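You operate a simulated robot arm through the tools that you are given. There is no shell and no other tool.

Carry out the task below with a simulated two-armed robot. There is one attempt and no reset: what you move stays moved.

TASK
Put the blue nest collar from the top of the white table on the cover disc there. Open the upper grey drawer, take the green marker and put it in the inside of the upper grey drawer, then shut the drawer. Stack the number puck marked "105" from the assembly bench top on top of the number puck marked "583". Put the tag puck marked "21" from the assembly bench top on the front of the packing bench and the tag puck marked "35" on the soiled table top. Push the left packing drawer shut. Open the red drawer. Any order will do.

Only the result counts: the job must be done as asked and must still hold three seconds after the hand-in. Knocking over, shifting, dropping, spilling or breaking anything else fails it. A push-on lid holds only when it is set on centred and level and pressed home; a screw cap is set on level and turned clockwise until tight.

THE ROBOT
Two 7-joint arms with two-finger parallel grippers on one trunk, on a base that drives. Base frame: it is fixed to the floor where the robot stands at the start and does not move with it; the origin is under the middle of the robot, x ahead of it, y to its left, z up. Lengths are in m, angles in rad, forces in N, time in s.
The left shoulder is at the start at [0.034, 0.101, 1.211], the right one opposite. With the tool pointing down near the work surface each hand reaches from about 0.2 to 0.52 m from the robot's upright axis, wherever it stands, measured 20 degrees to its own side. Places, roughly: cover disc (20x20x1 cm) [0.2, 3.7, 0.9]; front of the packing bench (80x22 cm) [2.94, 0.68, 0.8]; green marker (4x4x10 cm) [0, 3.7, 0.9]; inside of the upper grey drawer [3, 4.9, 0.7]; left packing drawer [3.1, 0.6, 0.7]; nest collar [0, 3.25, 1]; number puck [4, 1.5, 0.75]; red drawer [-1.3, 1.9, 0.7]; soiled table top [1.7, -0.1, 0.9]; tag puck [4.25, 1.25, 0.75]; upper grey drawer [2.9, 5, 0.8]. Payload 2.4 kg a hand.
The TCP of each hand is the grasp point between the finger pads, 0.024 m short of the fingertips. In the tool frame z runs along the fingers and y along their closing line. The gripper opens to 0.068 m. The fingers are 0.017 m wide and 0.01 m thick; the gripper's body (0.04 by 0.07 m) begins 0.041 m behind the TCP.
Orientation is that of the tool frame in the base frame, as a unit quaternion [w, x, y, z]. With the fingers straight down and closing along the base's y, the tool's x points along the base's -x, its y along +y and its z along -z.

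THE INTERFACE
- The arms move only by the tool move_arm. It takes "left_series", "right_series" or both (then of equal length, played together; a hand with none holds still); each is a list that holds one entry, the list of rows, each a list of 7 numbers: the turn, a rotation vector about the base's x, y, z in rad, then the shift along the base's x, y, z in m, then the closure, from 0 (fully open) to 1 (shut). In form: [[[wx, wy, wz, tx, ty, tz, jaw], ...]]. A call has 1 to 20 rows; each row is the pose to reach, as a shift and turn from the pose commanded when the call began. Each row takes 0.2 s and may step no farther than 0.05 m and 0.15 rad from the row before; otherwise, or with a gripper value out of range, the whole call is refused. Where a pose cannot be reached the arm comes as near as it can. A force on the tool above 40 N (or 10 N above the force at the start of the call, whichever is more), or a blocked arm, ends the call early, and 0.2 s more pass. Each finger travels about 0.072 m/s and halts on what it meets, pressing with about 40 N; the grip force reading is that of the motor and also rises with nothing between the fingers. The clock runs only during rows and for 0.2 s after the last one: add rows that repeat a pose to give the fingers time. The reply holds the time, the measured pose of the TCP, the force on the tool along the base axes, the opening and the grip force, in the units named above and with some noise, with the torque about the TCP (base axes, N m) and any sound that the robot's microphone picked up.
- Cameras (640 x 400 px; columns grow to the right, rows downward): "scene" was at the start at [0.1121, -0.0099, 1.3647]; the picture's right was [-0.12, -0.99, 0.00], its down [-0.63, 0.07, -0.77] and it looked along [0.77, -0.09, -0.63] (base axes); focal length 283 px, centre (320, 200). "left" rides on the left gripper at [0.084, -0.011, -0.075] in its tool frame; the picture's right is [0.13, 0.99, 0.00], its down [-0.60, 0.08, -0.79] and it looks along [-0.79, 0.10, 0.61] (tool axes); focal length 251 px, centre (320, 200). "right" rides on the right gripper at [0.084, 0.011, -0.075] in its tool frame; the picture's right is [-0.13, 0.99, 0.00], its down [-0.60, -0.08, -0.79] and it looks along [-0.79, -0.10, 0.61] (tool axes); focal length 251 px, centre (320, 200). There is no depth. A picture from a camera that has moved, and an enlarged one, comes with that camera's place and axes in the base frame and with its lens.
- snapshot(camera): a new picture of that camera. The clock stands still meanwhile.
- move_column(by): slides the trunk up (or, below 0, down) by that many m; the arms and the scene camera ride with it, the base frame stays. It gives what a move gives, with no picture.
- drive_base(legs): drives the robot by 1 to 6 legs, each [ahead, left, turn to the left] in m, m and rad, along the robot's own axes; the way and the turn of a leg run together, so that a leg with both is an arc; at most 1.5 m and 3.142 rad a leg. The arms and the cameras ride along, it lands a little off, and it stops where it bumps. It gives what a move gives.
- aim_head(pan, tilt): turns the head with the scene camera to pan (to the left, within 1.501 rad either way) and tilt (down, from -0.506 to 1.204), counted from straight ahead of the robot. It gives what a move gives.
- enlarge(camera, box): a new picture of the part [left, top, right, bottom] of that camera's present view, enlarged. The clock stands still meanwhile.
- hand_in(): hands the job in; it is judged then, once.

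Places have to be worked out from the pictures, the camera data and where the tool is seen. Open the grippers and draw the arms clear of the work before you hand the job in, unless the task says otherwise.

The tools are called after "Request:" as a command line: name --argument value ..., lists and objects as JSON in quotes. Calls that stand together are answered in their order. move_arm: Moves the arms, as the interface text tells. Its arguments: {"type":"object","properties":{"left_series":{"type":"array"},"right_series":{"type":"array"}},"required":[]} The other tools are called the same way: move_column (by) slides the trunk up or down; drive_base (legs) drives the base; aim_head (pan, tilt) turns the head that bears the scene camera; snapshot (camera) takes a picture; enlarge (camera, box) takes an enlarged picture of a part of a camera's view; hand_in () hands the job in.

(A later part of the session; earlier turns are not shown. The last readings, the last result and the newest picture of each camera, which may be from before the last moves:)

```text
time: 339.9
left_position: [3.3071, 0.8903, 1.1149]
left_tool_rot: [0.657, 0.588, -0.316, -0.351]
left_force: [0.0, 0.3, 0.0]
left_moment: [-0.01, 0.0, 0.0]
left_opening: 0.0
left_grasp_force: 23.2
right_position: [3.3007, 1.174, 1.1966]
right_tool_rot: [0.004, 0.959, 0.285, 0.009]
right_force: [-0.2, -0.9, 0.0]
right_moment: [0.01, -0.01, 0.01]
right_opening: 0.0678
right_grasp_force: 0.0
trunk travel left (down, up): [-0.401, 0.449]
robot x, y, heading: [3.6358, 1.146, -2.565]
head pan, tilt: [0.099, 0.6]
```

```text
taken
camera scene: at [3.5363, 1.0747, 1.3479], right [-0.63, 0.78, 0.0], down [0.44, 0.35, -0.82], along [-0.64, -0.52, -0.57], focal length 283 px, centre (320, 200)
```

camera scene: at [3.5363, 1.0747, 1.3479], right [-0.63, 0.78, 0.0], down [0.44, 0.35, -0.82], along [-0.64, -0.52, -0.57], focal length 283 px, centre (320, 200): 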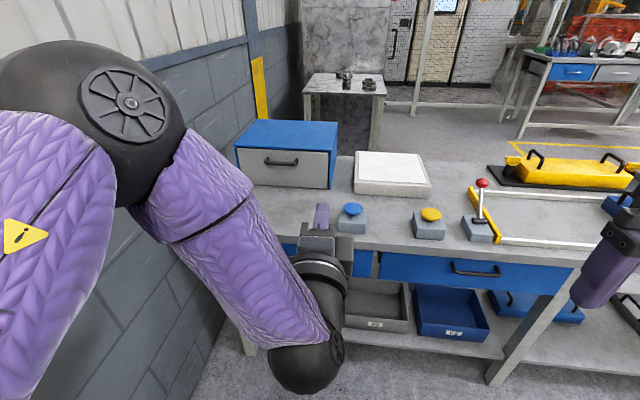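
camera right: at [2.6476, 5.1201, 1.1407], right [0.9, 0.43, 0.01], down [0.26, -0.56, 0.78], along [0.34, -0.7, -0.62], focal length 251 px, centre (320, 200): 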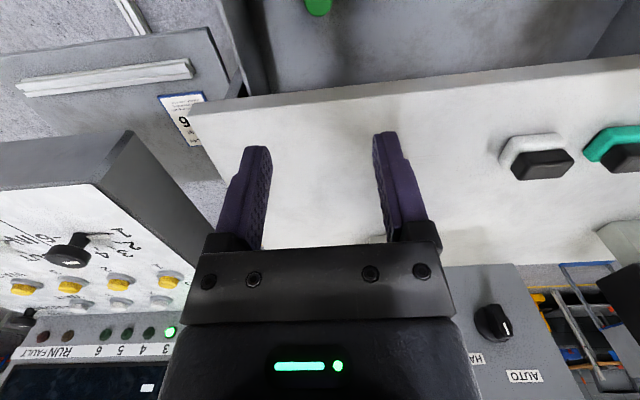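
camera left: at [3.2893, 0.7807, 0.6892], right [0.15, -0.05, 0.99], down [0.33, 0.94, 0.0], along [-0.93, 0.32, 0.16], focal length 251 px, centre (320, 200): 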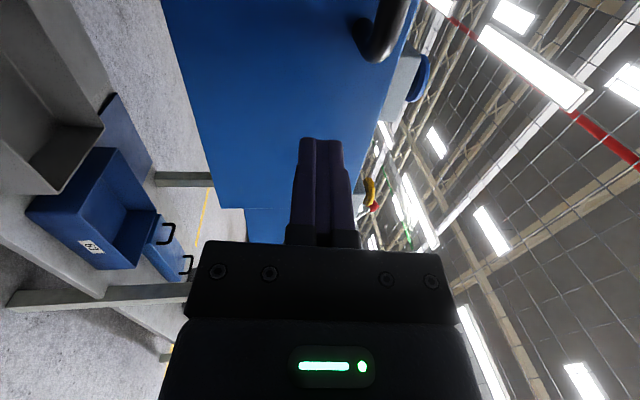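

Drawer shut. Now I fold the left hand back to tool-down (pitch back, then yaw back) so both hands can carry tag pucks.

Request:
move_arm --left_series '[[[0.0763, -0.1174, 0, 0.0027, -0.0042, 0.006, 0], [0.1526, -0.2348, 0, 0.0054, -0.0084, 0.012, 0], [0.2289, -0.3522, 0, 0.0082, -0.0126, 0.018, 0], [0.3051, -0.4696, 0, 0.0109, -0.0168, 0.024, 0], [0.3814, -0.587, 0, 0.0136, -0.021, 0.03, 0], [0.4577, -0.7043, 0, 0.0163, -0.0252, 0.036, 0], [0.534, -0.8217, 0, 0.0191, -0.0293, 0.042, 0], [0.6103, -0.9391, 0, 0.0218, -0.0335, 0.048, 0], [0.6866, -1.0565, 0, 0.0245, -0.0377, 0.054, 0], [0.7629, -1.1739, 0, 0.0272, -0.0419, 0.06, 0], [0.8391, -1.2913, 0, 0.03, -0.0461, 0.066, 0], [0.9154, -1.4087, 0, 0.0327, -0.0503, 0.07, 0], [0.9154, -1.4087, 0, 0.0327, -0.0503, 0.07, 0]]]'

Request:
move_arm --left_series '[[[0, 0, 0.14, 0.0047, -0.0018, 0, 0], [0, 0, 0.28, 0.0094, -0.0036, 0, 0], [0, 0, 0.42, 0.0141, -0.0054, 0, 0], [0, 0, 0.56, 0.0188, -0.0072, 0, 0], [0, 0, 0.7, 0.0235, -0.009, 0, 0], [0, 0, 0.84, 0.0282, -0.0108, 0, 0], [0, 0, 0.98, 0.0329, -0.0126, 0, 0], [0, 0, 1.12, 0.0376, -0.0144, 0, 0], [0, 0, 1.26, 0.0423, -0.0162, 0, 0], [0, 0, 1.4, 0.047, -0.018, 0, 0], [0, 0, 1.54, 0.0517, -0.0198, 0, 0], [0, 0, 1.571, 0.0517, -0.0198, 0, 0], [0, 0, 1.571, 0.0517, -0.0198, 0, 0]]]'

Request:
snapshot --camera "scene"

```text
time: 342.8
left_position: [3.4384, 0.9702, 1.1606]
left_tool_rot: [0.003, 0.879, -0.477, 0.006]
left_force: [-0.3, 0.2, -0.8]
left_moment: [0.02, 0.04, -0.01]
left_opening: 0.068
left_grasp_force: 0.1
left hand out of reach, approached as far as the arm can: row 7, 8, 9, 10, 11, 12, 13
right_position: [3.3012, 1.1722, 1.1964]
right_tool_rot: [0.003, 0.959, 0.285, 0.01]
right_force: [-0.1, 0.1, -0.7]
right_moment: [-0.02, -0.02, 0.01]
right_opening: 0.0678
right_grasp_force: 0.0
trunk travel left (down, up): [-0.401, 0.449]
robot x, y, heading: [3.6378, 1.1464, -2.563]
head pan, tilt: [0.099, 0.6]
```

```text
time: 345.6
left_position: [3.4874, 0.9585, 1.1545]
left_tool_rot: [-0.001, 0.959, 0.284, 0.006]
left_force: [-0.8, -0.4, 0.1]
left_moment: [0.02, 0.02, 0.01]
left_opening: 0.0679
left_grasp_force: 0.0
right_position: [3.3018, 1.1738, 1.1971]
right_tool_rot: [0.004, 0.958, 0.285, 0.009]
right_force: [0.4, 0.0, 0.7]
right_moment: [0.01, 0.02, -0.02]
right_opening: 0.0681
right_grasp_force: 0.1
trunk travel left (down, up): [-0.401, 0.449]
robot x, y, heading: [3.6334, 1.1454, -2.563]
head pan, tilt: [0.099, 0.6]
```

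```text
taken
camera scene: at [3.5364, 1.0747, 1.348], right [-0.63, 0.78, 0.0], down [0.44, 0.35, -0.82], along [-0.64, -0.52, -0.57], focal length 283 px, centre (320, 200)
```

scene: 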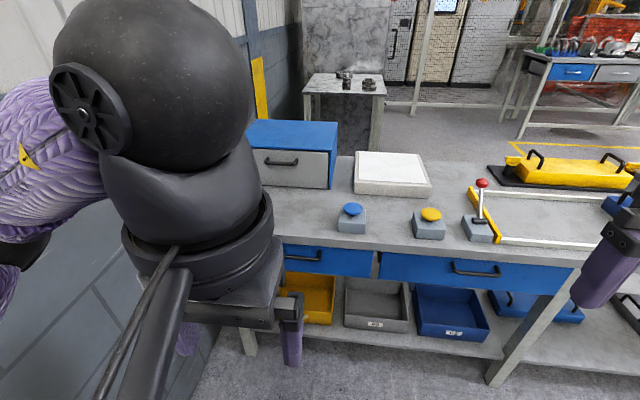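

Both packing drawers are flush and shut. Now I move toward the aisle centre and turn around to face the assembly bench.

Request:
drive_base --legs '[[0.15, 0, 0], [0, 0, -3.13]]'

Request:
aim_head --pan 0.0 --tilt 0.6

Request:
snapshot --camera "scene"

```text
time: 354.2
left_position: [3.6455, 1.2575, 1.1552]
left_tool_rot: [-0.006, -0.297, 0.955, -0.001]
left_force: [-0.5, -0.5, 0.8]
left_moment: [0.0, 0.0, -0.01]
left_opening: 0.0679
left_grasp_force: 0.1
right_position: [3.8371, 1.048, 1.1963]
right_tool_rot: [-0.009, -0.3, 0.954, 0.004]
right_force: [0.6, -0.1, 0.6]
right_moment: [-0.05, 0.0, 0.01]
right_opening: 0.0682
right_grasp_force: 0.0
trunk travel left (down, up): [-0.401, 0.449]
robot x, y, heading: [3.508, 1.0649, 0.607]
head pan, tilt: [0.099, 0.6]
```

```text
time: 354.9
left_position: [3.6463, 1.2564, 1.1557]
left_tool_rot: [-0.007, -0.298, 0.954, -0.001]
left_force: [-0.3, 0.2, -0.6]
left_moment: [0.0, 0.04, 0.01]
left_opening: 0.0677
left_grasp_force: 0.0
right_position: [3.8372, 1.0475, 1.1968]
right_tool_rot: [-0.009, -0.301, 0.954, 0.004]
right_force: [0.4, 0.2, 0.8]
right_moment: [-0.01, 0.0, -0.03]
right_opening: 0.0679
right_grasp_force: 0.2
trunk travel left (down, up): [-0.401, 0.449]
robot x, y, heading: [3.5064, 1.065, 0.608]
head pan, tilt: [0.0, 0.6]
```

```text
taken
camera scene: at [3.6033, 1.133, 1.348], right [0.57, -0.82, 0.0], down [-0.46, -0.32, -0.82], along [0.68, 0.47, -0.57], focal length 283 px, centre (320, 200)
```

scene: 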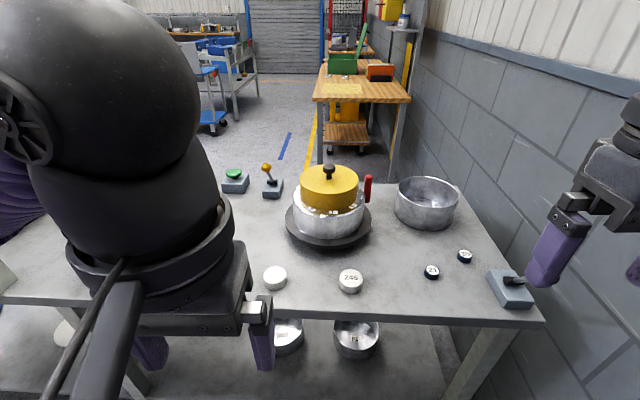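

Pucks are visible on the assembly bench: white number pucks and black tag pucks. I zoom in to read them.

Request:
enlarge --camera "scene" --box '[400, 235, 500, 300]'

Request:
enlarge --camera "scene" --box '[240, 235, 400, 335]'

```text
6.15 times, centred on (450, 268) of scene
camera zoom: at [3.6033, 1.133, 1.348], right [0.57, -0.82, 0.0], down [-0.46, -0.32, -0.82], along [0.68, 0.47, -0.57], focal length 1739 px, centre (-480, -215)
```

zoom: 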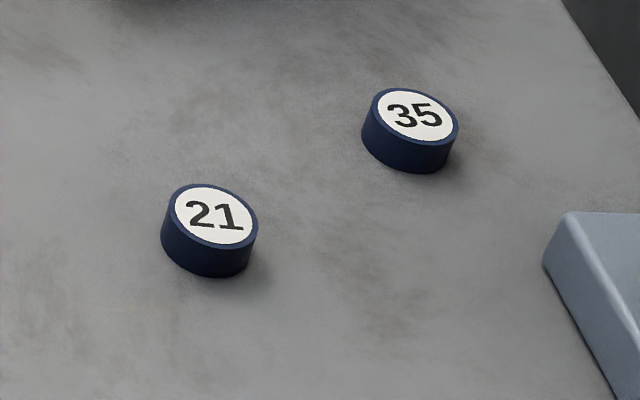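

```text
4.00 times, centred on (320, 285) of scene
camera zoom: at [3.6033, 1.133, 1.348], right [0.57, -0.82, 0.0], down [-0.46, -0.32, -0.82], along [0.68, 0.47, -0.57], focal length 1130 px, centre (320, -140)
```

zoom: 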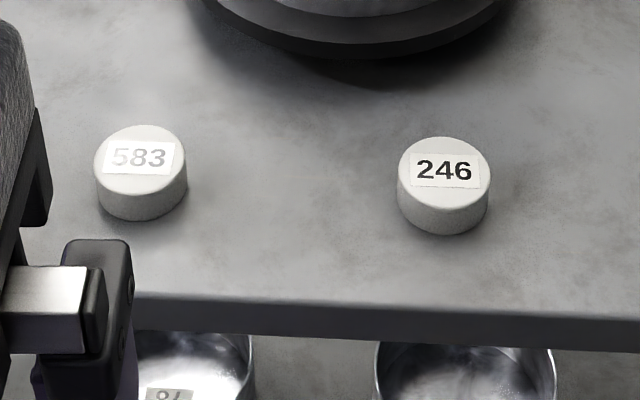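

"583" and "246" are read; tags "21" and "35" are at the right end. "105" must be hidden behind my left hand, so I slide left to look.

Request:
drive_base --legs '[[0, 0.3, -0.03]]'

Request:
snapshot --camera "scene"

```text
time: 356.9
left_position: [3.4831, 1.5022, 1.1551]
left_tool_rot: [-0.005, -0.283, 0.959, -0.001]
left_force: [-1.1, 0.4, 1.1]
left_moment: [-0.05, 0.01, -0.03]
left_opening: 0.0677
left_grasp_force: 0.1
right_position: [3.6683, 1.2875, 1.1976]
right_tool_rot: [-0.008, -0.286, 0.958, 0.002]
right_force: [0.1, -0.1, 0.9]
right_moment: [0.01, -0.03, 0.0]
right_opening: 0.068
right_grasp_force: 0.0
trunk travel left (down, up): [-0.401, 0.449]
robot x, y, heading: [3.34, 1.3133, 0.578]
head pan, tilt: [0.0, 0.6]
```

```text
taken
camera scene: at [3.4365, 1.3802, 1.348], right [0.55, -0.84, 0.0], down [-0.47, -0.31, -0.82], along [0.69, 0.45, -0.57], focal length 283 px, centre (320, 200)
```

scene: 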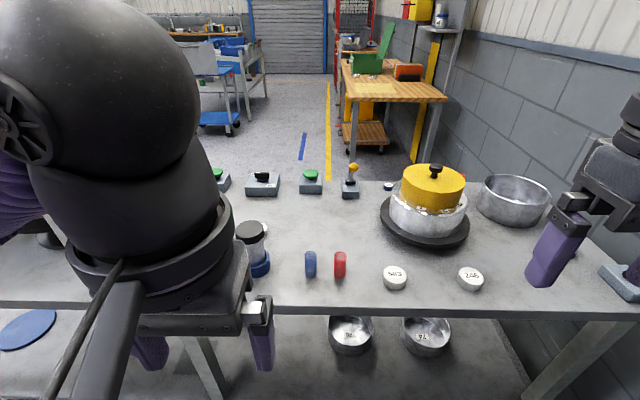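

I don't see "105" yet; I zoom in on the partly hidden objects.

Request:
enlarge --camera "scene" --box '[220, 160, 400, 290]'

Request:
enlarge --camera "scene" --box '[370, 170, 560, 300]'

```text
3.08 times, centred on (310, 225) of scene
camera zoom: at [3.4365, 1.3802, 1.348], right [0.55, -0.84, 0.0], down [-0.47, -0.31, -0.82], along [0.69, 0.45, -0.57], focal length 870 px, centre (351, 123)
```

zoom: 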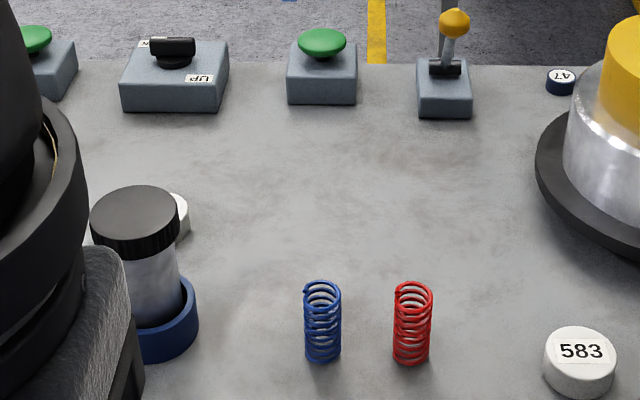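

```text
3.08 times, centred on (465, 235) of scene
camera zoom: at [3.4365, 1.3802, 1.348], right [0.55, -0.84, 0.0], down [-0.47, -0.31, -0.82], along [0.69, 0.45, -0.57], focal length 870 px, centre (-126, 92)
```

zoom: 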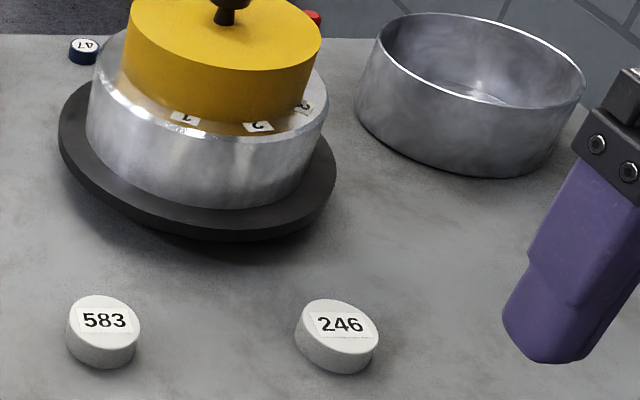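

A white puck is half hidden behind the black-capped bottle, probably "105". I slide further left to see it.

Request:
drive_base --legs '[[0, 0.3, 0]]'

Request:
snapshot --camera "scene"

```text
time: 359.0
left_position: [3.3219, 1.7485, 1.1539]
left_tool_rot: [-0.006, -0.28, 0.96, -0.001]
left_force: [0.1, -0.1, 0.0]
left_moment: [-0.03, 0.01, 0.03]
left_opening: 0.0679
left_grasp_force: 0.1
right_position: [3.5071, 1.5335, 1.1967]
right_tool_rot: [-0.009, -0.282, 0.959, 0.003]
right_force: [0.7, 0.1, 1.3]
right_moment: [0.02, -0.01, 0.02]
right_opening: 0.0681
right_grasp_force: 0.0
trunk travel left (down, up): [-0.401, 0.449]
robot x, y, heading: [3.1757, 1.5638, 0.571]
head pan, tilt: [0.0, 0.6]
```

```text
taken
camera scene: at [3.276, 1.6276, 1.348], right [0.54, -0.84, 0.0], down [-0.47, -0.31, -0.82], along [0.69, 0.45, -0.57], focal length 283 px, centre (320, 200)
```

scene: 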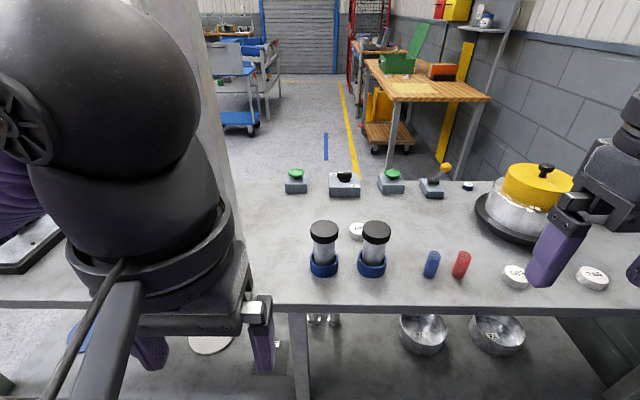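

Request:
enlarge --camera "scene" --box '[290, 200, 420, 285]'

Request:
aim_head --pan 0.0 --tilt 0.9

Request:
snapshot --camera "scene"

```text
4.71 times, centred on (355, 242) of scene
camera zoom: at [3.276, 1.6276, 1.348], right [0.54, -0.84, 0.0], down [-0.47, -0.31, -0.82], along [0.69, 0.45, -0.57], focal length 1330 px, centre (155, 0)
```

zoom: 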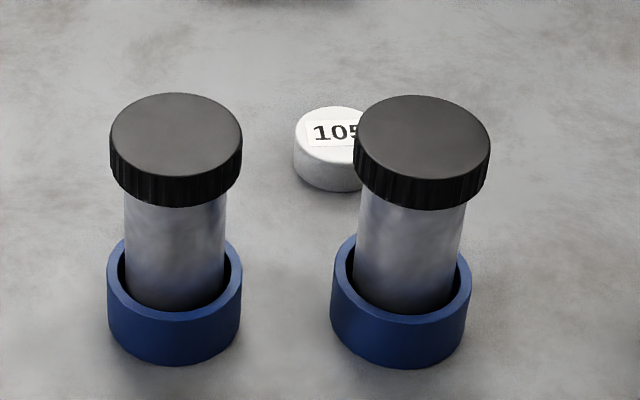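

```text
time: 359.8
left_position: [3.3219, 1.7482, 1.1547]
left_tool_rot: [-0.006, -0.28, 0.96, -0.001]
left_force: [0.2, 0.2, -0.7]
left_moment: [-0.01, 0.04, 0.03]
left_opening: 0.0681
left_grasp_force: 0.1
right_position: [3.5079, 1.5329, 1.1963]
right_tool_rot: [-0.01, -0.281, 0.96, 0.003]
right_force: [-0.6, 0.3, -0.3]
right_moment: [0.0, -0.01, -0.02]
right_opening: 0.068
right_grasp_force: 0.0
trunk travel left (down, up): [-0.401, 0.449]
robot x, y, heading: [3.1786, 1.5618, 0.569]
head pan, tilt: [0.0, 0.901]
```

```text
taken
camera scene: at [3.2655, 1.6202, 1.3232], right [0.54, -0.84, 0.0], down [-0.66, -0.42, -0.62], along [0.52, 0.34, -0.78], focal length 283 px, centre (320, 200)
```

scene: 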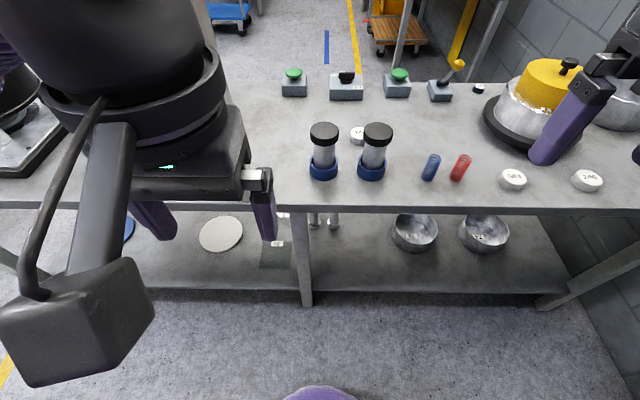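

"105" is behind the two capped bottles. Triangulating puts its top at ≈[3.857, 1.867, 0.825]. A straight hand would put its camera bracket against a bottle, so I'll grip it with the right hand yawed ~65°. I drive in 0.28 m first.

Request:
drive_base --legs '[[0.28, 0, 0]]'

Request:
aim_head --pan -0.1 --tilt 0.9

Request:
snapshot --camera "scene"

```text
time: 361.7
left_position: [3.5063, 1.9368, 1.1581]
left_tool_rot: [-0.002, -0.337, 0.941, 0.001]
left_force: [19.6, -11.4, 3.8]
left_moment: [0.59, 0.72, -0.95]
left_opening: 0.0679
left_grasp_force: 0.1
right_position: [3.7166, 1.7453, 1.1988]
right_tool_rot: [-0.006, -0.343, 0.939, 0.007]
right_force: [-0.5, -1.0, -0.3]
right_moment: [0.01, -0.03, 0.0]
right_opening: 0.0681
right_grasp_force: 0.0
trunk travel left (down, up): [-0.401, 0.449]
robot x, y, heading: [3.384, 1.7396, 0.696]
head pan, tilt: [0.0, 0.901]
```

```text
time: 362.4
left_position: [3.5065, 1.936, 1.1573]
left_tool_rot: [-0.002, -0.336, 0.942, -0.001]
left_force: [18.9, -21.4, -10.0]
left_moment: [0.99, 1.1, -1.2]
left_opening: 0.0681
left_grasp_force: 0.0
right_position: [3.7167, 1.7457, 1.198]
right_tool_rot: [-0.007, -0.341, 0.94, 0.005]
right_force: [0.2, 0.4, 0.9]
right_moment: [-0.01, 0.0, 0.01]
right_opening: 0.0678
right_grasp_force: 0.1
trunk travel left (down, up): [-0.401, 0.449]
robot x, y, heading: [3.389, 1.7395, 0.701]
head pan, tilt: [-0.099, 0.901]
```

```text
taken
camera scene: at [3.4593, 1.7864, 1.3256], right [0.56, -0.83, -0.01], down [-0.64, -0.43, -0.63], along [0.52, 0.36, -0.77], focal length 283 px, centre (320, 200)
```

scene: 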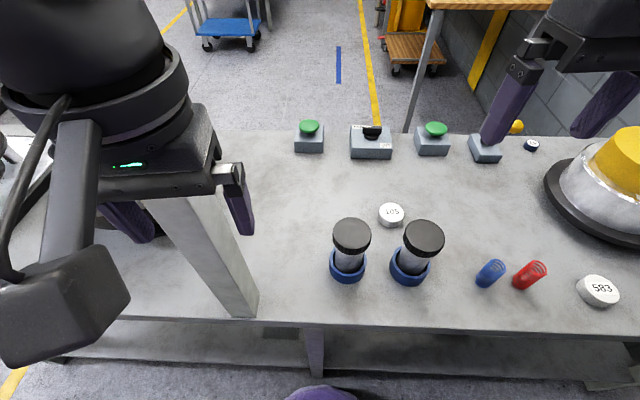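

My left hand ran into the upright post of the bench's frame (force ~30 N, heading pushed to 0.70). I back off at once.

Request:
drive_base --legs '[[-0.15, 0, 0]]'

Request:
snapshot --camera "scene"

```text
time: 363.3
left_position: [3.4982, 1.9377, 1.1505]
left_tool_rot: [-0.015, -0.339, 0.941, -0.004]
left_force: [1.1, -0.2, -0.1]
left_moment: [0.0, 0.01, 0.02]
left_opening: 0.0677
left_grasp_force: 0.1
right_position: [3.7074, 1.7454, 1.1932]
right_tool_rot: [-0.015, -0.342, 0.94, 0.001]
right_force: [0.4, -0.1, 0.0]
right_moment: [-0.01, 0.0, 0.01]
right_opening: 0.0677
right_grasp_force: 0.0
trunk travel left (down, up): [-0.401, 0.449]
robot x, y, heading: [3.3678, 1.7269, 0.7]
head pan, tilt: [-0.099, 0.901]
stopped in leg 1: the force on the tool passed its limit at 45 N (the readings are from after the stop); the commanded pose is now the measured one
```

```text
taken
camera scene: at [3.4542, 1.79, 1.3231], right [0.56, -0.83, 0.0], down [-0.65, -0.44, -0.62], along [0.51, 0.35, -0.78], focal length 283 px, centre (320, 200)
```

scene: 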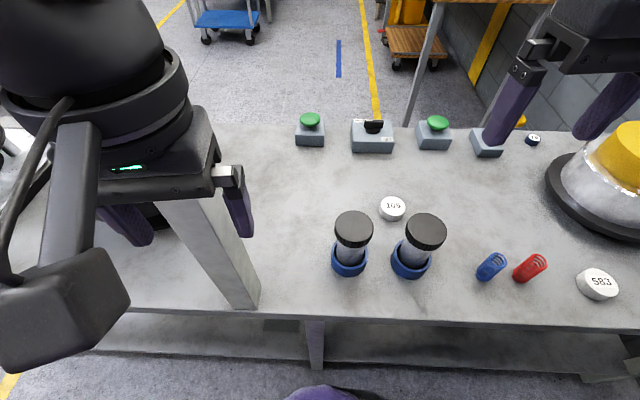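

Contact is released now (forces ~0). I continue backing off.

Request:
drive_base --legs '[[-0.15, 0, 0]]'

Request:
aim_head --pan 0.3 --tilt 0.5

Request:
snapshot --camera "scene"

```text
time: 364.6
left_position: [3.3858, 1.8417, 1.1517]
left_tool_rot: [-0.014, -0.338, 0.941, -0.005]
left_force: [0.2, -0.7, -0.4]
left_moment: [0.01, -0.01, -0.01]
left_opening: 0.0678
left_grasp_force: 0.0
right_position: [3.5942, 1.6495, 1.1955]
right_tool_rot: [-0.015, -0.34, 0.94, 0.002]
right_force: [-0.6, -0.3, 1.3]
right_moment: [0.01, 0.0, -0.02]
right_opening: 0.0684
right_grasp_force: 0.0
trunk travel left (down, up): [-0.401, 0.449]
robot x, y, heading: [3.256, 1.6341, 0.696]
head pan, tilt: [-0.099, 0.901]
```

```text
time: 365.5
left_position: [3.3855, 1.8425, 1.1515]
left_tool_rot: [-0.014, -0.338, 0.941, -0.004]
left_force: [0.2, 0.2, 0.1]
left_moment: [0.0, -0.01, 0.02]
left_opening: 0.0678
left_grasp_force: 0.1
right_position: [3.595, 1.6509, 1.1947]
right_tool_rot: [-0.015, -0.341, 0.94, 0.001]
right_force: [-0.1, 0.0, -0.6]
right_moment: [0.02, -0.01, 0.01]
right_opening: 0.0683
right_grasp_force: 0.1
trunk travel left (down, up): [-0.401, 0.449]
robot x, y, heading: [3.2527, 1.6316, 0.694]
head pan, tilt: [0.3, 0.499]
```

```text
taken
camera scene: at [3.3281, 1.729, 1.357], right [0.84, -0.55, 0.0], down [-0.26, -0.4, -0.88], along [0.48, 0.74, -0.48], focal length 283 px, centre (320, 200)
```

scene: 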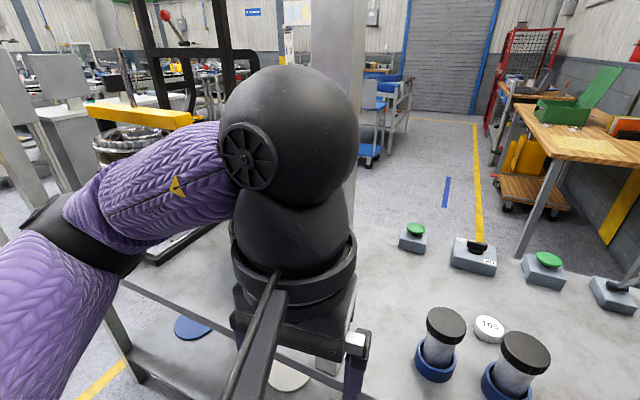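

The post stands at ≈[3.52, 2.02] on the bench edge. I'll work from farther right so the left arm clears it: turn square again and slide right 0.33 m.

Request:
drive_base --legs '[[-0.05, 0, -0.12], [0, -0.33, 0]]'

Request:
aim_head --pan 0.2 --tilt 0.7

Request:
snapshot --camera "scene"

```text
time: 368.3
left_position: [3.5507, 1.5149, 1.1524]
left_tool_rot: [-0.014, -0.279, 0.96, -0.004]
left_force: [0.1, 0.4, -0.1]
left_moment: [-0.03, 0.01, -0.01]
left_opening: 0.068
left_grasp_force: 0.0
right_position: [3.7347, 1.2987, 1.1947]
right_tool_rot: [-0.015, -0.282, 0.959, 0.002]
right_force: [-0.8, -0.4, 0.1]
right_moment: [0.04, -0.03, 0.01]
right_opening: 0.0682
right_grasp_force: 0.1
trunk travel left (down, up): [-0.401, 0.449]
robot x, y, heading: [3.3926, 1.32, 0.569]
head pan, tilt: [0.3, 0.499]
```

```text
time: 369.0
left_position: [3.5494, 1.5154, 1.1509]
left_tool_rot: [-0.015, -0.28, 0.96, -0.004]
left_force: [0.1, 0.6, -0.3]
left_moment: [-0.02, -0.02, 0.0]
left_opening: 0.068
left_grasp_force: 0.1
right_position: [3.7344, 1.299, 1.1941]
right_tool_rot: [-0.015, -0.283, 0.959, 0.003]
right_force: [-0.4, -1.3, -0.2]
right_moment: [0.0, -0.03, 0.02]
right_opening: 0.068
right_grasp_force: 0.0
trunk travel left (down, up): [-0.401, 0.449]
robot x, y, heading: [3.3939, 1.3227, 0.574]
head pan, tilt: [0.201, 0.7]
```

```text
taken
camera scene: at [3.482, 1.3989, 1.3394], right [0.7, -0.72, 0.0], down [-0.46, -0.45, -0.77], along [0.55, 0.53, -0.64], focal length 283 px, centre (320, 200)
```

scene: 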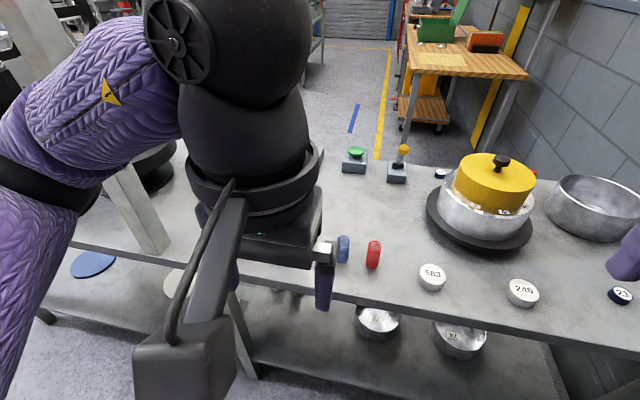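

Square again at d≈-3.05. I first extend the left hand forward-left (which draws its elbow in, away from the post).

Request:
move_arm --left_series '[[[0, 0, 0, 0.0178, 0.0369, -0.008, 0], [0, 0, 0, 0.0356, 0.0738, -0.016, 0], [0, 0, 0, 0.0535, 0.1108, -0.025, 0], [0, 0, 0, 0.0713, 0.1477, -0.033, 0], [0, 0, 0, 0.0891, 0.1846, -0.041, 0], [0, 0, 0, 0.1069, 0.2215, -0.05, 0], [0, 0, 0, 0.1069, 0.2215, -0.05, 0]]]'

Request:
move_arm --left_series '[[[0, 0, -0.14, 0, 0, 0, 0], [0, 0, -0.28, 0, 0, 0, 0], [0, 0, -0.42, 0, 0, 0, 0], [0, 0, -0.56, 0, 0, 0, 0], [0, 0, -0.7, 0, 0, 0, 0], [0, 0, -0.84, 0, 0, 0, 0], [0, 0, -0.98, 0, 0, 0, 0], [0, 0, -1.12, 0, 0, 0, 0], [0, 0, -1.22, 0, 0, 0, 0], [0, 0, -1.22, 0, 0, 0, 0]]]'

Request:
snapshot --camera "scene"

```text
time: 370.6
left_position: [3.6578, 1.7345, 1.1017]
left_tool_rot: [-0.014, -0.279, 0.96, -0.004]
left_force: [0.4, -0.1, -0.3]
left_moment: [-0.05, 0.02, -0.04]
left_opening: 0.068
left_grasp_force: 0.1
right_position: [3.7341, 1.2993, 1.1936]
right_tool_rot: [-0.014, -0.283, 0.959, 0.003]
right_force: [0.4, -1.0, 0.4]
right_moment: [-0.02, -0.04, -0.02]
right_opening: 0.0682
right_grasp_force: 0.1
trunk travel left (down, up): [-0.401, 0.449]
robot x, y, heading: [3.3976, 1.3244, 0.577]
head pan, tilt: [0.201, 0.7]
```

```text
time: 372.8
left_position: [3.587, 1.5803, 1.1156]
left_tool_rot: [-0.013, 0.322, 0.947, 0.005]
left_force: [0.7, -0.1, 0.4]
left_moment: [0.02, 0.0, -0.01]
left_opening: 0.0682
left_grasp_force: 0.0
left hand out of reach, approached as far as the arm can: row 3, 4, 5, 6, 7, 8, 9, 10
right_position: [3.7346, 1.2995, 1.1943]
right_tool_rot: [-0.014, -0.282, 0.959, 0.003]
right_force: [0.0, -1.0, 0.0]
right_moment: [0.0, 0.01, 0.01]
right_opening: 0.0678
right_grasp_force: 0.1
trunk travel left (down, up): [-0.401, 0.449]
robot x, y, heading: [3.3983, 1.3229, 0.573]
head pan, tilt: [0.201, 0.7]
```

```text
taken
camera scene: at [3.4821, 1.3991, 1.3393], right [0.7, -0.72, 0.0], down [-0.46, -0.45, -0.76], along [0.55, 0.53, -0.64], focal length 283 px, centre (320, 200)
```

scene: 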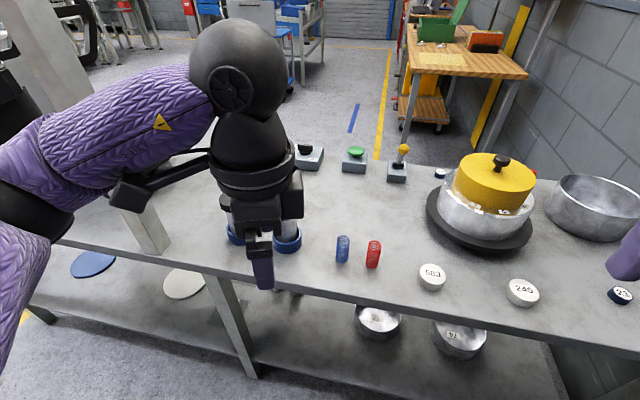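

At −70° yaw the reach shrinks to ~0.32 m. I undo it and test yawing the other way (camera toward the right) at the extended reach.

Request:
move_arm --left_series '[[[0, 0, 0.14, 0.007, 0.0154, 0, 0], [0, 0, 0.28, 0.0142, 0.0308, 0, 0], [0, 0, 0.42, 0.0212, 0.0463, 0, 0], [0, 0, 0.56, 0.0283, 0.0617, 0, 0], [0, 0, 0.7, 0.0354, 0.0771, 0, 0], [0, 0, 0.84, 0.0425, 0.0925, 0, 0], [0, 0, 0.98, 0.0496, 0.108, 0, 0], [0, 0, 1.12, 0.0566, 0.1234, 0, 0], [0, 0, 1.22, 0.0637, 0.1388, 0, 0], [0, 0, 1.22, 0.0708, 0.1542, 0, 0]]]'

Request:
move_arm --left_series '[[[0, 0, 0.14, 0, 0, 0, 0], [0, 0, 0.28, 0, 0, 0, 0], [0, 0, 0.42, 0, 0, 0, 0], [0, 0, 0.56, 0, 0, 0, 0], [0, 0, 0.7, 0, 0, 0, 0], [0, 0, 0.84, 0, 0, 0, 0], [0, 0, 0.98, 0, 0, 0, 0], [0, 0, 1.1, 0, 0, 0, 0], [0, 0, 1.1, 0, 0, 0, 0]]]'

Request:
snapshot --camera "scene"

```text
time: 375.0
left_position: [3.6562, 1.735, 1.1191]
left_tool_rot: [-0.015, -0.279, 0.96, -0.004]
left_force: [0.2, -0.1, -0.4]
left_moment: [-0.04, 0.0, 0.01]
left_opening: 0.0679
left_grasp_force: 0.0
right_position: [3.735, 1.2984, 1.1949]
right_tool_rot: [-0.015, -0.282, 0.959, 0.002]
right_force: [0.2, -1.0, -0.6]
right_moment: [0.0, -0.03, 0.03]
right_opening: 0.0677
right_grasp_force: 0.1
trunk travel left (down, up): [-0.401, 0.449]
robot x, y, heading: [3.3934, 1.3211, 0.57]
head pan, tilt: [0.201, 0.7]
```

```text
time: 377.0
left_position: [3.6555, 1.7328, 1.1203]
left_tool_rot: [0.011, 0.741, -0.672, 0.011]
left_force: [0.5, 0.2, 0.7]
left_moment: [-0.01, -0.01, 0.01]
left_opening: 0.068
left_grasp_force: 0.1
right_position: [3.734, 1.299, 1.1946]
right_tool_rot: [-0.014, -0.282, 0.959, 0.002]
right_force: [0.2, -0.2, 0.3]
right_moment: [0.0, 0.01, 0.0]
right_opening: 0.0679
right_grasp_force: 0.0
trunk travel left (down, up): [-0.401, 0.449]
robot x, y, heading: [3.3977, 1.3212, 0.571]
head pan, tilt: [0.201, 0.7]
```

```text
taken
camera scene: at [3.482, 1.399, 1.3393], right [0.7, -0.72, 0.0], down [-0.46, -0.45, -0.76], along [0.55, 0.53, -0.64], focal length 283 px, centre (320, 200)
```

scene: 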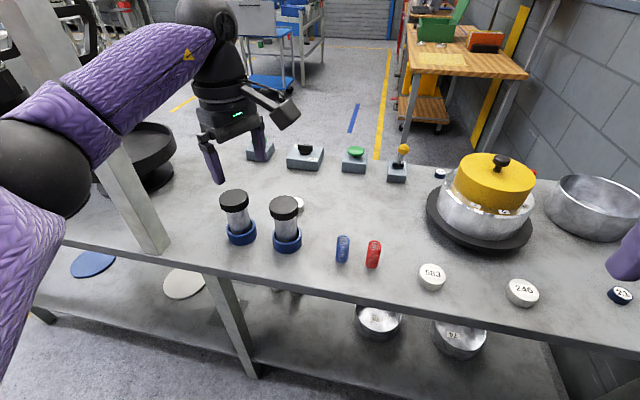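

Yawing +63° keeps the full reach with the camera swung right of the bottles. I add ~10° more yaw and drive ahead 0.24 m, which should put the hand above "105".

Request:
move_arm --left_series '[[[0, 0, 0.1, 0, 0, 0, 0], [0, 0, 0.2, 0, 0, 0, 0], [0, 0, 0.2, 0, 0, 0, 0]]]'

Request:
drive_base --legs '[[0.24, 0, 0]]'

Request:
snapshot --camera "scene"

Request:
snapshot --camera "left"

```text
time: 377.8
left_position: [3.6552, 1.7329, 1.1199]
left_tool_rot: [0.009, 0.804, -0.594, 0.012]
left_force: [0.3, -0.3, -0.3]
left_moment: [0.02, 0.01, 0.02]
left_opening: 0.068
left_grasp_force: 0.1
right_position: [3.7349, 1.2983, 1.1937]
right_tool_rot: [-0.014, -0.282, 0.959, 0.002]
right_force: [0.6, 0.2, 0.3]
right_moment: [0.03, 0.01, -0.01]
right_opening: 0.068
right_grasp_force: 0.0
trunk travel left (down, up): [-0.401, 0.449]
robot x, y, heading: [3.398, 1.3246, 0.571]
head pan, tilt: [0.201, 0.7]
```

```text
time: 379.6
left_position: [3.8613, 1.8708, 1.1192]
left_tool_rot: [0.009, 0.806, -0.592, 0.011]
left_force: [-0.3, -0.2, -0.3]
left_moment: [0.0, 0.05, 0.0]
left_opening: 0.0679
left_grasp_force: 0.1
right_position: [3.9437, 1.4384, 1.1942]
right_tool_rot: [-0.015, -0.286, 0.958, 0.002]
right_force: [0.3, -0.2, 0.2]
right_moment: [0.0, -0.02, 0.01]
right_opening: 0.0678
right_grasp_force: 0.0
trunk travel left (down, up): [-0.401, 0.449]
robot x, y, heading: [3.6041, 1.4586, 0.577]
head pan, tilt: [0.201, 0.7]
```

```text
taken
camera scene: at [3.6905, 1.5354, 1.3393], right [0.7, -0.71, 0.0], down [-0.46, -0.45, -0.76], along [0.54, 0.54, -0.64], focal length 283 px, centre (320, 200)
```

scene: 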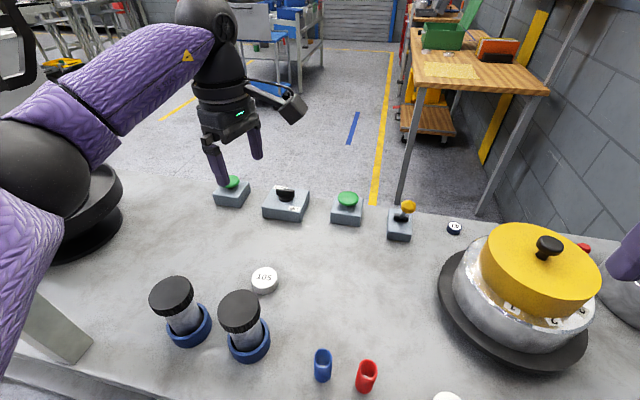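

```text
taken
camera left: at [3.896, 1.796, 1.1954], right [-0.91, -0.42, 0.0], down [-0.26, 0.57, 0.78], along [-0.33, 0.7, -0.63], focal length 251 px, centre (320, 200)
```

left: 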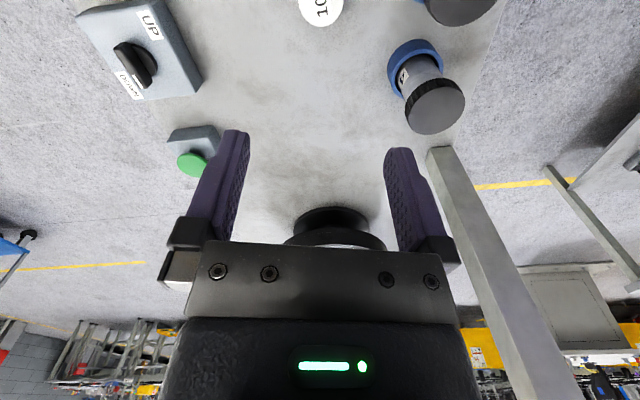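

The TCP is within ~2 mm of the puck's centre in plan. I lower to z≈0.93 and check the clearance to the bottles.

Request:
move_arm --left_series '[[[0, 0, 0, 0, 0.001, -0.04, 0], [0, 0, 0, 0, 0.002, -0.08, 0], [0, 0, 0, 0, 0.002, -0.12, 0], [0, 0, 0, 0, 0.002, -0.16, 0], [0, 0, 0, 0, 0.002, -0.19, 0], [0, 0, 0, 0, 0.002, -0.19, 0]]]'

Request:
snapshot --camera "left"

Request:
snapshot --camera "scene"

```text
time: 381.0
left_position: [3.8606, 1.8725, 0.9287]
left_tool_rot: [0.009, 0.806, -0.592, 0.012]
left_force: [0.1, -0.4, 0.0]
left_moment: [-0.02, -0.02, -0.02]
left_opening: 0.0679
left_grasp_force: 0.2
right_position: [3.9435, 1.4374, 1.1949]
right_tool_rot: [-0.015, -0.286, 0.958, 0.003]
right_force: [-0.2, -0.5, 1.2]
right_moment: [0.03, -0.01, -0.01]
right_opening: 0.068
right_grasp_force: 0.1
trunk travel left (down, up): [-0.401, 0.449]
robot x, y, heading: [3.6042, 1.4581, 0.58]
head pan, tilt: [0.201, 0.7]
```

```text
taken
camera left: at [3.895, 1.7984, 1.0046], right [-0.91, -0.42, 0.0], down [-0.26, 0.57, 0.78], along [-0.33, 0.7, -0.63], focal length 251 px, centre (320, 200)
```

left: 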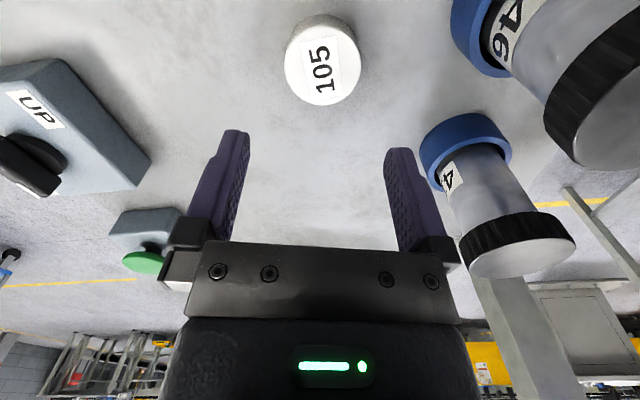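

```text
taken
camera scene: at [3.6899, 1.5351, 1.3393], right [0.7, -0.71, 0.0], down [-0.46, -0.45, -0.76], along [0.54, 0.54, -0.64], focal length 283 px, centre (320, 200)
```

scene: 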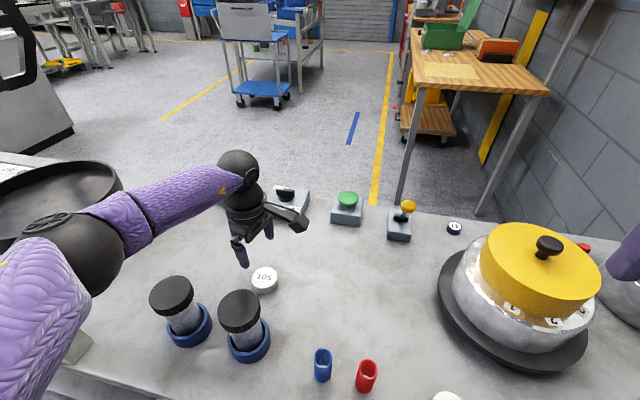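

The puck is centred within 2 mm between the fingers and the camera bracket is ~10 cm from the bottle. I lower to grip height and close.

Request:
move_arm --left_series '[[[0, 0, 0, -0.001, -0.002, -0.035, 0], [0, 0, 0, -0.001, -0.002, -0.07, 0], [0, 0, 0, -0.001, -0.002, -0.095, 0], [0, 0, 0, -0.001, -0.002, -0.106, 0], [0, 0, 0, -0.001, -0.002, -0.106, 0]]]'

Request:
snapshot --camera "left"

```text
time: 382.2
left_position: [3.8598, 1.8705, 0.8249]
left_tool_rot: [0.008, 0.806, -0.592, 0.012]
left_force: [-0.6, 3.3, 16.8]
left_moment: [-0.03, 0.62, -0.03]
left_opening: 0.0679
left_grasp_force: 0.0
right_position: [3.9421, 1.4365, 1.1946]
right_tool_rot: [-0.013, -0.285, 0.958, 0.003]
right_force: [1.1, 0.3, 0.4]
right_moment: [0.05, 0.01, 0.01]
right_opening: 0.0678
right_grasp_force: 0.0
trunk travel left (down, up): [-0.401, 0.449]
robot x, y, heading: [3.6035, 1.4574, 0.577]
head pan, tilt: [0.201, 0.7]
```

```text
taken
camera left: at [3.8942, 1.7954, 0.9007], right [-0.91, -0.42, 0.0], down [-0.26, 0.57, 0.78], along [-0.33, 0.7, -0.63], focal length 251 px, centre (320, 200)
```

left: 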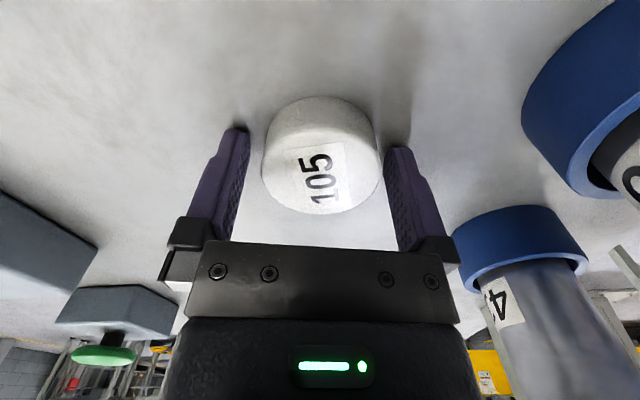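

The fingertips touched the bench (z≈0.80) with the puck centred between them. I rise 3 mm and close.

Request:
move_arm --left_series '[[[0, 0, 0, 0, 0, 0.004, 0], [0, 0, 0, 0, 0, 0.004, 0.3], [0, 0, 0, 0, 0, 0.004, 0.6], [0, 0, 0, 0, 0, 0.004, 1], [0, 0, 0, 0, 0, 0.004, 1], [0, 0, 0, 0, 0, 0.004, 1]]]'

Request:
snapshot --camera "left"

```text
time: 383.6
left_position: [3.8593, 1.8702, 0.8265]
left_tool_rot: [0.008, 0.806, -0.592, 0.012]
left_force: [-0.4, 0.2, -1.1]
left_moment: [0.01, 0.01, 0.02]
left_opening: 0.0527
left_grasp_force: 39.8
right_position: [3.9423, 1.4368, 1.1944]
right_tool_rot: [-0.015, -0.286, 0.958, 0.003]
right_force: [1.2, -0.3, 0.6]
right_moment: [0.03, -0.01, 0.03]
right_opening: 0.0681
right_grasp_force: 0.1
trunk travel left (down, up): [-0.401, 0.449]
robot x, y, heading: [3.6034, 1.4546, 0.582]
head pan, tilt: [0.201, 0.7]
```

```text
taken
camera left: at [3.8944, 1.7956, 0.9035], right [-0.91, -0.42, 0.0], down [-0.26, 0.57, 0.78], along [-0.33, 0.7, -0.63], focal length 251 px, centre (320, 200)
```

left: 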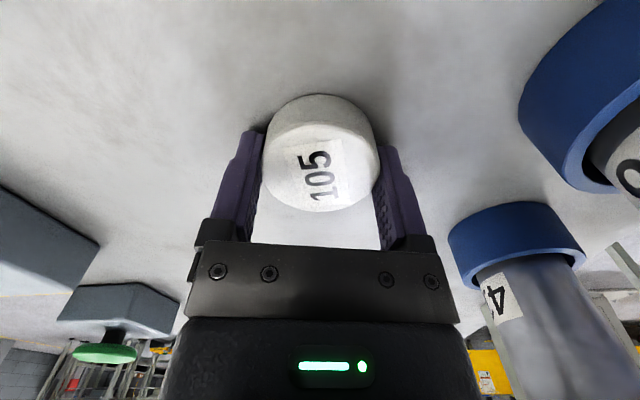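

"105" is held (0.053 m wide). I lift it straight up, then shift the base back 0.15 m and right 0.25 m to bring "583" under the left hand's reach.

Request:
move_arm --left_series '[[[0, 0, 0, 0, 0, 0.03, 1], [0, 0, 0, 0, 0, 0.07, 1], [0, 0, 0, 0, 0, 0.11, 1], [0, 0, 0, 0, 0, 0.15, 1], [0, 0, 0, 0, 0, 0.19, 1], [0, 0, 0, 0, 0, 0.23, 1], [0, 0, 0, 0, 0, 0.27, 1], [0, 0, 0, 0, 0, 0.27, 1]]]'

Request:
drive_base --legs '[[-0.15, 0, 0], [0, -0.25, 0]]'

Request:
aim_head --pan 0.0 --tilt 0.8

Request:
snapshot --camera "scene"

Request:
snapshot --camera "left"

```text
time: 385.4
left_position: [3.8595, 1.8696, 1.0999]
left_tool_rot: [0.009, 0.806, -0.592, 0.012]
left_force: [-0.1, 0.5, -0.2]
left_moment: [0.0, 0.0, 0.02]
left_opening: 0.0523
left_grasp_force: 40.2
right_position: [3.9431, 1.4384, 1.194]
right_tool_rot: [-0.014, -0.286, 0.958, 0.001]
right_force: [-0.4, -0.6, 0.0]
right_moment: [0.0, -0.01, -0.01]
right_opening: 0.0678
right_grasp_force: 0.1
trunk travel left (down, up): [-0.401, 0.449]
robot x, y, heading: [3.6051, 1.4576, 0.582]
head pan, tilt: [0.201, 0.7]
```

```text
time: 388.2
left_position: [3.8746, 1.5807, 1.0995]
left_tool_rot: [0.008, 0.806, -0.591, 0.012]
left_force: [-0.1, -0.2, 0.5]
left_moment: [0.01, 0.01, -0.01]
left_opening: 0.0525
left_grasp_force: 40.3
right_position: [3.9593, 1.1475, 1.1956]
right_tool_rot: [-0.014, -0.287, 0.958, 0.002]
right_force: [0.1, 0.7, -0.2]
right_moment: [0.02, 0.0, 0.0]
right_opening: 0.068
right_grasp_force: 0.0
trunk travel left (down, up): [-0.401, 0.449]
robot x, y, heading: [3.6154, 1.1719, 0.582]
head pan, tilt: [0.201, 0.7]
```

```text
time: 388.9
left_position: [3.874, 1.5805, 1.0995]
left_tool_rot: [0.008, 0.806, -0.592, 0.013]
left_force: [-0.3, 0.4, 0.0]
left_moment: [-0.02, 0.03, 0.0]
left_opening: 0.0521
left_grasp_force: 40.2
right_position: [3.959, 1.1476, 1.1934]
right_tool_rot: [-0.014, -0.287, 0.958, 0.002]
right_force: [0.0, 0.6, 0.5]
right_moment: [-0.03, 0.0, -0.02]
right_opening: 0.0681
right_grasp_force: 0.0
trunk travel left (down, up): [-0.401, 0.449]
robot x, y, heading: [3.6178, 1.166, 0.579]
head pan, tilt: [0.0, 0.799]
```

```text
taken
camera scene: at [3.7126, 1.2296, 1.3311], right [0.55, -0.83, 0.0], down [-0.6, -0.39, -0.7], along [0.58, 0.38, -0.72], focal length 283 px, centre (320, 200)
```

scene: 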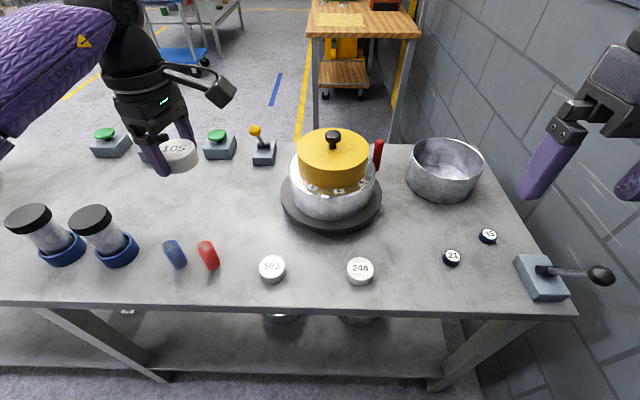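

```text
taken
camera left: at [3.9086, 1.5059, 1.1753], right [-0.91, -0.42, 0.0], down [-0.26, 0.57, 0.78], along [-0.33, 0.7, -0.63], focal length 251 px, centre (320, 200)
```

left: 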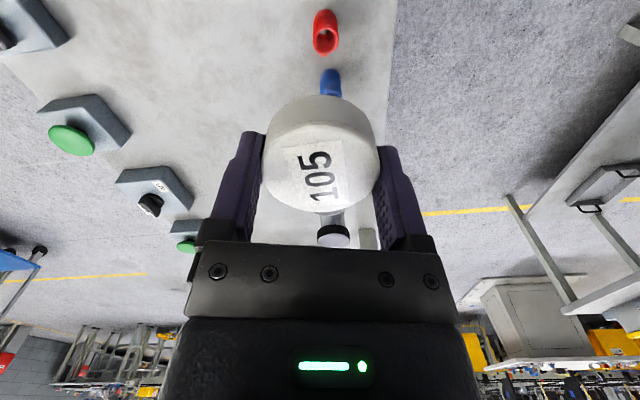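

Now everything is well in view. I zoom in to fix the exact centre of "583" and the two tags.

Request:
enlarge --camera "scene" --box '[232, 240, 312, 290]'

Request:
enlarge --camera "scene" --box '[420, 215, 520, 278]'

```text
8.00 times, centred on (272, 265) of scene
camera zoom: at [3.7126, 1.2296, 1.3311], right [0.55, -0.83, 0.0], down [-0.6, -0.39, -0.7], along [0.58, 0.38, -0.72], focal length 2261 px, centre (704, -320)
```

zoom: 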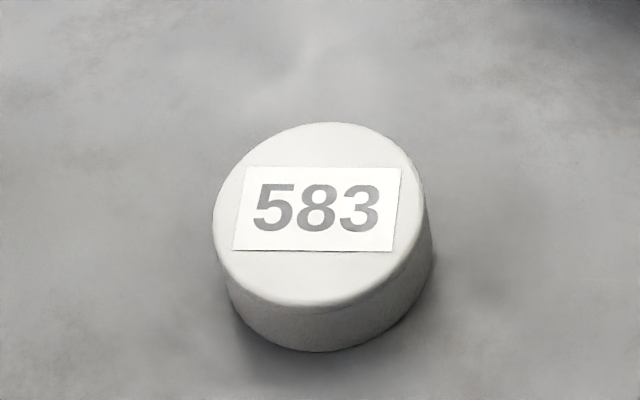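

```text
6.35 times, centred on (470, 246) of scene
camera zoom: at [3.7126, 1.2296, 1.3311], right [0.55, -0.83, 0.0], down [-0.6, -0.39, -0.7], along [0.58, 0.38, -0.72], focal length 1794 px, centre (-632, -95)
```

zoom: 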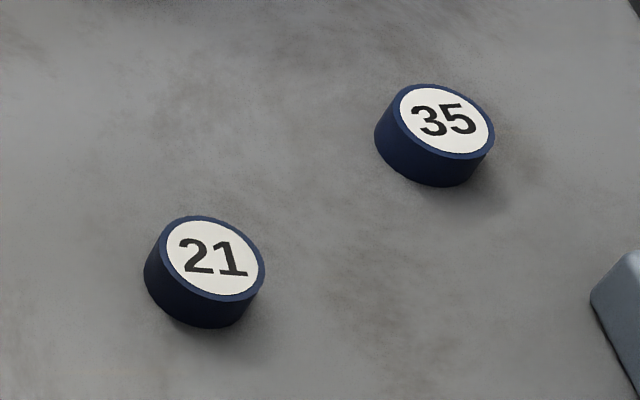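

I zoom the left camera to measure how "105" sits in the fingers.

Request:
enlarge --camera "left" --box '[230, 80, 410, 230]'

```text
2.67 times, centred on (320, 155) of left
camera zoom: at [3.9086, 1.5059, 1.1753], right [-0.91, -0.42, 0.0], down [-0.26, 0.57, 0.78], along [-0.33, 0.7, -0.63], focal length 670 px, centre (320, 320)
```

zoom: 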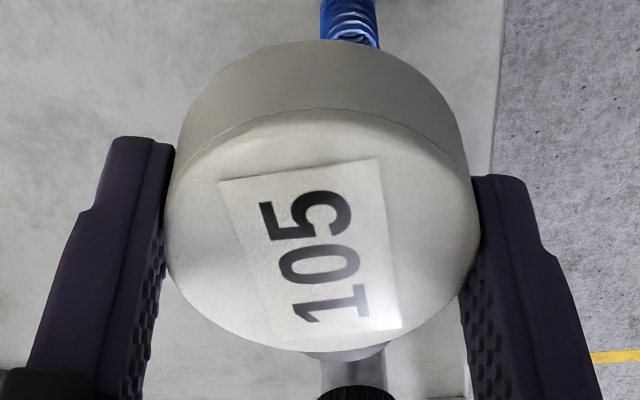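

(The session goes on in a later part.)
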